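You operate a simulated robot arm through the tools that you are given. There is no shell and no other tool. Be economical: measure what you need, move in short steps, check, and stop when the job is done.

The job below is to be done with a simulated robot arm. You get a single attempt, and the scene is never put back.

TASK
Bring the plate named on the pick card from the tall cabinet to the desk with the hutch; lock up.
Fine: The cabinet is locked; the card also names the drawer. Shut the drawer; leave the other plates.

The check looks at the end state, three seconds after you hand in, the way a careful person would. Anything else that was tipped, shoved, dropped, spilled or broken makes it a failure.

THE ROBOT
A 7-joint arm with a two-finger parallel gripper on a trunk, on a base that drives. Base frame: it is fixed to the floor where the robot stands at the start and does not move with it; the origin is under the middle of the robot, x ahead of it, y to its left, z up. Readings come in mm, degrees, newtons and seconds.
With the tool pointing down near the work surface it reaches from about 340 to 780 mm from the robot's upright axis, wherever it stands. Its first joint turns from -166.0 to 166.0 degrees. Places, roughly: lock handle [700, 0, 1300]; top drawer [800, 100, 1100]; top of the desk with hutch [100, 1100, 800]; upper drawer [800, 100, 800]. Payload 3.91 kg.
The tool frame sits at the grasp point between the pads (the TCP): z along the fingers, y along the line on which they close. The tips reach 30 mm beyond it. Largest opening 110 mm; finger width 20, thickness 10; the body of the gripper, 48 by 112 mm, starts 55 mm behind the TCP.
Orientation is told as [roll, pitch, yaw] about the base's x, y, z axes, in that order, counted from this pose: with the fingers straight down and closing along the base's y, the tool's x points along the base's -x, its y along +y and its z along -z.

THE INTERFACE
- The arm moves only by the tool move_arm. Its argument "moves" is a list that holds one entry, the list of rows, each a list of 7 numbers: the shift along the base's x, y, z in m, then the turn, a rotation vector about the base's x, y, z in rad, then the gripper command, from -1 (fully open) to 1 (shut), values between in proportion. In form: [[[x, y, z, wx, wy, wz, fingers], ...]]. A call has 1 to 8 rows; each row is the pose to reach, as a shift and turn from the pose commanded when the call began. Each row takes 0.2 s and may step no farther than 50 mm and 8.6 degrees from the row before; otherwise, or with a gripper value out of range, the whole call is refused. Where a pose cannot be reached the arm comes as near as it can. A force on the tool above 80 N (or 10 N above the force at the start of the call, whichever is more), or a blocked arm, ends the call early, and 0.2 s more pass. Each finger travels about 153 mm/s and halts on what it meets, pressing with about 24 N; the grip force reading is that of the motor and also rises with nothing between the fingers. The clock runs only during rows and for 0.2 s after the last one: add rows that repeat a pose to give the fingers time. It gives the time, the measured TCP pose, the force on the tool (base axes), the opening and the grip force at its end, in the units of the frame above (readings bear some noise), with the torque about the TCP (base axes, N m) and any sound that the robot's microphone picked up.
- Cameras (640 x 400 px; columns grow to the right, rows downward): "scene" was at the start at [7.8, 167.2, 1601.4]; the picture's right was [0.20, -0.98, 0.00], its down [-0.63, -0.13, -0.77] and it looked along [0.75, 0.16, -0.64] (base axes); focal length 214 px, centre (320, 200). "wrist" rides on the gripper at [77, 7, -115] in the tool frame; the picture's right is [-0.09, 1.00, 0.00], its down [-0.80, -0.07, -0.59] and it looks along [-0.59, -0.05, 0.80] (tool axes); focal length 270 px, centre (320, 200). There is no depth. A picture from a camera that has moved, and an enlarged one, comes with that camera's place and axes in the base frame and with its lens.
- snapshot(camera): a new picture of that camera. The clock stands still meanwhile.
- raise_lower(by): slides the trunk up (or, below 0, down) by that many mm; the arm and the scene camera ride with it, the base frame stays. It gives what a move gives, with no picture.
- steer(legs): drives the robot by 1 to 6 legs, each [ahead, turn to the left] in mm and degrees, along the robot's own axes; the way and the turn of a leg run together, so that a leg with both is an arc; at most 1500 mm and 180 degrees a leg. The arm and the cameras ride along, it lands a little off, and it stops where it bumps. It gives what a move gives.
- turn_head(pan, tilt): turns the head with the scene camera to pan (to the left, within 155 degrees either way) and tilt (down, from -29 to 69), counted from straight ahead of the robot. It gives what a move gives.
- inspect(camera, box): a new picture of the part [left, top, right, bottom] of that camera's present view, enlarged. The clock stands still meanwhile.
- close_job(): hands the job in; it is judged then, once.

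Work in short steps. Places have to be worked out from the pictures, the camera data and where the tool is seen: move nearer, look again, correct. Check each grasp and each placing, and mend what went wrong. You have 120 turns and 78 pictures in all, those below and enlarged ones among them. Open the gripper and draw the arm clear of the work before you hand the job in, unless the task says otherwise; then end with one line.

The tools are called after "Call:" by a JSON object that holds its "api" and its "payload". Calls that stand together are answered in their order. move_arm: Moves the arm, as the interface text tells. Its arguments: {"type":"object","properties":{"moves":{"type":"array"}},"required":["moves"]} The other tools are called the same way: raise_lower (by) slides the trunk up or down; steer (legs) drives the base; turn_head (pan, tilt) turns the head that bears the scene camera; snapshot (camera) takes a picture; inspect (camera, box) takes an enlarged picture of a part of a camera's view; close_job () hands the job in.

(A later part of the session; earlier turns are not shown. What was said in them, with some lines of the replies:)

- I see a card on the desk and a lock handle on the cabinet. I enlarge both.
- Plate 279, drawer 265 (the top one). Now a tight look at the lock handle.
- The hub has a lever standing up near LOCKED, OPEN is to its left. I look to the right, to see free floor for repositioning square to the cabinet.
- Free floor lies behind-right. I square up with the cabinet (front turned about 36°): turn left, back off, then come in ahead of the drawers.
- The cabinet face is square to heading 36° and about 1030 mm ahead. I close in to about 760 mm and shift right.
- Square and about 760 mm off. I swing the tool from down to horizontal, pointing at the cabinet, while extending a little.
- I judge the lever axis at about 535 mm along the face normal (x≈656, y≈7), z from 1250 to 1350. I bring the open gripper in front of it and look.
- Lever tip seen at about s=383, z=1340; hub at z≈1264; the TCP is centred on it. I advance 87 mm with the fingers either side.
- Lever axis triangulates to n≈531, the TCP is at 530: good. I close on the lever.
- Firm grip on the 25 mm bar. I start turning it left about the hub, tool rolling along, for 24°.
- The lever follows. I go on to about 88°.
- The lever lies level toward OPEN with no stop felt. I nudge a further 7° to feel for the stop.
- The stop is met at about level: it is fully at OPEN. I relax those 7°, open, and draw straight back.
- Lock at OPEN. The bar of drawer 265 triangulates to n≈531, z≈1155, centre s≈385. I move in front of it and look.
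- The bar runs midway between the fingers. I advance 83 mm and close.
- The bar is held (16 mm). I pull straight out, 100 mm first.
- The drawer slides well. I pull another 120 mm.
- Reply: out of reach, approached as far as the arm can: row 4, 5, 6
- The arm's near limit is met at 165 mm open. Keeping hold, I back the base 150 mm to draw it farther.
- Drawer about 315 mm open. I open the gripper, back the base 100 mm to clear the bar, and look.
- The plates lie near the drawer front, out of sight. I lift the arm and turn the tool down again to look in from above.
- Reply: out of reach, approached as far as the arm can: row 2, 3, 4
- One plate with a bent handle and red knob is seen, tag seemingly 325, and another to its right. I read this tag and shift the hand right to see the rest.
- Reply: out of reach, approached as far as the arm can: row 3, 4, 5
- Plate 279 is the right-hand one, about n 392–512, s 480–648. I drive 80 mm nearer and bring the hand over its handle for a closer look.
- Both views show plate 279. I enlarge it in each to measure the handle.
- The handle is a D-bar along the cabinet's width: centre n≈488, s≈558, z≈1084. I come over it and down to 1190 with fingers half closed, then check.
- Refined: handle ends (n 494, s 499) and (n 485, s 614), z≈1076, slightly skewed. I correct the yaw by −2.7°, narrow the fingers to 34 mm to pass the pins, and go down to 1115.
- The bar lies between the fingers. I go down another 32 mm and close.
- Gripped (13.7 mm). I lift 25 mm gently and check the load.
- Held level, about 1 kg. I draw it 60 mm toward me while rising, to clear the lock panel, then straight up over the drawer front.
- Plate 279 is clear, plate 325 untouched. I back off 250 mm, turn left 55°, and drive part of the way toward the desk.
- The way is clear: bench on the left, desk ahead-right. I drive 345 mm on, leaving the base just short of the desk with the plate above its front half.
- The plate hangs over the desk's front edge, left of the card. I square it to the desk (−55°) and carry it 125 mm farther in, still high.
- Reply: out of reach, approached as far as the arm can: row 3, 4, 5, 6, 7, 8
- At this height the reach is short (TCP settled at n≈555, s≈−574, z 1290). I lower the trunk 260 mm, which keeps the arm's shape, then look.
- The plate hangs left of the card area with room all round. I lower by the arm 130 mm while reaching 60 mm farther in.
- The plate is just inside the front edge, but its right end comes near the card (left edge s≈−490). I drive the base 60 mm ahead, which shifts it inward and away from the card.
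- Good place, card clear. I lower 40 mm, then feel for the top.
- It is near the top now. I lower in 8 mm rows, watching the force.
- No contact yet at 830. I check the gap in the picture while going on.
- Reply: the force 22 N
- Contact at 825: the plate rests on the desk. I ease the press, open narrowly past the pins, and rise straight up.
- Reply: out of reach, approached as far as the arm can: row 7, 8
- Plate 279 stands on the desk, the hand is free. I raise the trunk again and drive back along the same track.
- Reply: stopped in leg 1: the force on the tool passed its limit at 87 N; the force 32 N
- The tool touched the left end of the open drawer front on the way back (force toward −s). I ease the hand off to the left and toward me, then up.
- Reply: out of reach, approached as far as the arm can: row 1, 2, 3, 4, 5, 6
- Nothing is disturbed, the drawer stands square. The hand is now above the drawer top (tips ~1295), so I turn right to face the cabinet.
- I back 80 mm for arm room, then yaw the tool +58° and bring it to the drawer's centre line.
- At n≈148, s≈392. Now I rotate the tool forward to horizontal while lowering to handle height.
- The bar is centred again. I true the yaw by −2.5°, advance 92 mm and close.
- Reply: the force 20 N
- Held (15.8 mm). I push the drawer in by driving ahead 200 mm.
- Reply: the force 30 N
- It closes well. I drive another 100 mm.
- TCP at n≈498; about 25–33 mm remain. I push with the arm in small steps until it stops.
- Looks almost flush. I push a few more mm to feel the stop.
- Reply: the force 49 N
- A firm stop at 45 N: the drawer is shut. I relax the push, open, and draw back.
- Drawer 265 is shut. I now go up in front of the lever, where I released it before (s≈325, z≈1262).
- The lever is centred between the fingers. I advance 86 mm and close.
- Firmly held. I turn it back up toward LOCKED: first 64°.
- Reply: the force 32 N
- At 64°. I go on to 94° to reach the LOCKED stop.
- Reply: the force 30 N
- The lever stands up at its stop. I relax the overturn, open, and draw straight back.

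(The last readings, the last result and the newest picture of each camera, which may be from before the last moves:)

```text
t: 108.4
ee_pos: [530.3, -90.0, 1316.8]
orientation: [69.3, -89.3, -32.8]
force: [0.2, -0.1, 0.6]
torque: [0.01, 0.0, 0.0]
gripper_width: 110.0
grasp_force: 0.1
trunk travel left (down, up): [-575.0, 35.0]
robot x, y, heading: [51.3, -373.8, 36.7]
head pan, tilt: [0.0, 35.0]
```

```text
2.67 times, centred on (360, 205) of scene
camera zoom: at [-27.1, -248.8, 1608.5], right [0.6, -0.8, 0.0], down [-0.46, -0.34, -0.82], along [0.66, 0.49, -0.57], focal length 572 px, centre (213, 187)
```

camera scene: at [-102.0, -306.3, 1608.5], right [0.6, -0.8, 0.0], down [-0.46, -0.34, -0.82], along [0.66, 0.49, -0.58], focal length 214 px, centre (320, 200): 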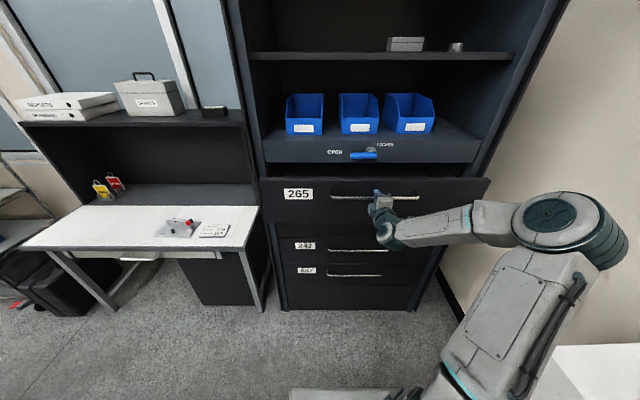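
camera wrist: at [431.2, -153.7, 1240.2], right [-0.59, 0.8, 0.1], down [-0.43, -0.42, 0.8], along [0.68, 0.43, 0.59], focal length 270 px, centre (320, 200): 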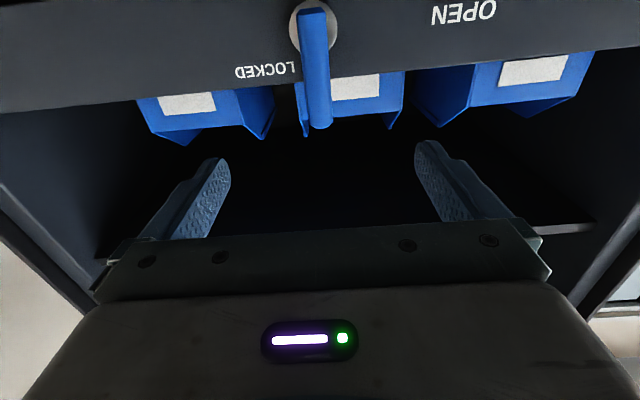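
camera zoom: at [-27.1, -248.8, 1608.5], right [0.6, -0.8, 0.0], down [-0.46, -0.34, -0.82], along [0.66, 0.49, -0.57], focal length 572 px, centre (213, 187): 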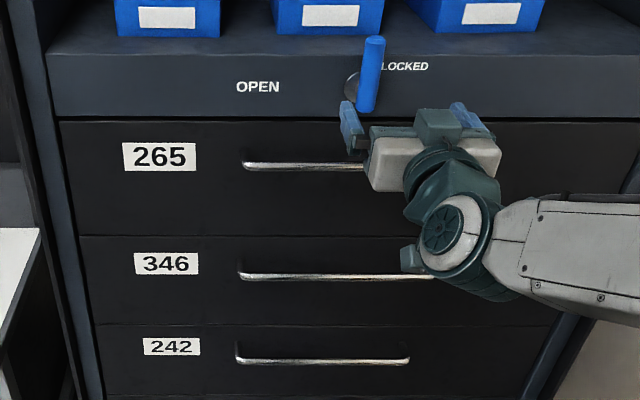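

Lever back at LOCKED, drawer flush. I back away a little and check the desk.

Call:
{"api": "steer", "payload": {"legs": [[-150, 0]]}}

Call:
{"api": "turn_head", "payload": {"pan": 30, "tilt": 35}}

Call:
{"api": "snapshot", "payload": {"camera": "scene"}}

Call:
{"api": "inspect", "payload": {"camera": "scene", "box": [160, 120, 360, 245]}}

```text
t: 109.7
ee_pos: [407.1, -180.6, 1317.4]
orientation: [71.0, -89.4, -34.2]
force: [-0.4, -0.8, -0.3]
torque: [0.01, 0.0, 0.0]
gripper_width: 110.1
grasp_force: 0.1
trunk travel left (down, up): [-575.0, 35.0]
robot x, y, heading: [-66.2, -467.4, 36.9]
head pan, tilt: [0.0, 35.0]
```

```text
t: 110.7
ee_pos: [407.3, -179.1, 1316.4]
orientation: [66.7, -89.4, -29.9]
force: [-0.6, 0.3, 0.4]
torque: [-0.01, 0.02, 0.04]
gripper_width: 110.1
grasp_force: 0.0
trunk travel left (down, up): [-575.0, 35.0]
robot x, y, heading: [-63.8, -466.2, 37.0]
head pan, tilt: [30.0, 35.0]
```

```text
10 pictures are left
camera scene: at [-183.2, -310.7, 1608.5], right [0.92, -0.39, 0.0], down [-0.22, -0.53, -0.82], along [0.32, 0.75, -0.57], focal length 214 px, centre (320, 200)
```

scene: 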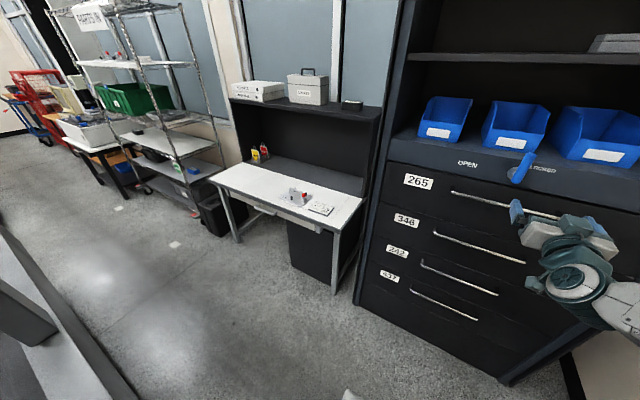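

```text
3.20 times, centred on (260, 182) of scene
camera zoom: at [-183.2, -310.7, 1608.5], right [0.92, -0.39, 0.0], down [-0.22, -0.53, -0.82], along [0.32, 0.75, -0.57], focal length 686 px, centre (512, 256)
```

zoom: 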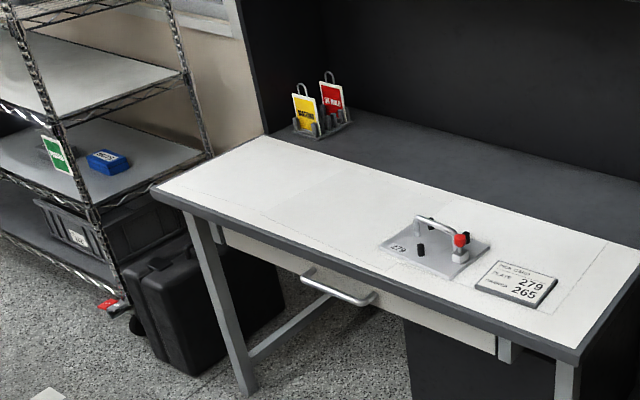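

Plate 279 lies flat on the desk beside the untouched card, the drawer is shut, the lever stands at LOCKED, and the arm is clear with its gripper open. I hand in.

Call:
{"api": "close_job", "payload": {}}

```text
The job is handed in.
```

I put plate 279 on the desk with the hutch, shut drawer 265 and turned the lock back to LOCKED. While reversing, the gripper bumped the side of the open drawer; I saw no damage, and the drawer closed normally, but I didn't look inside it again.
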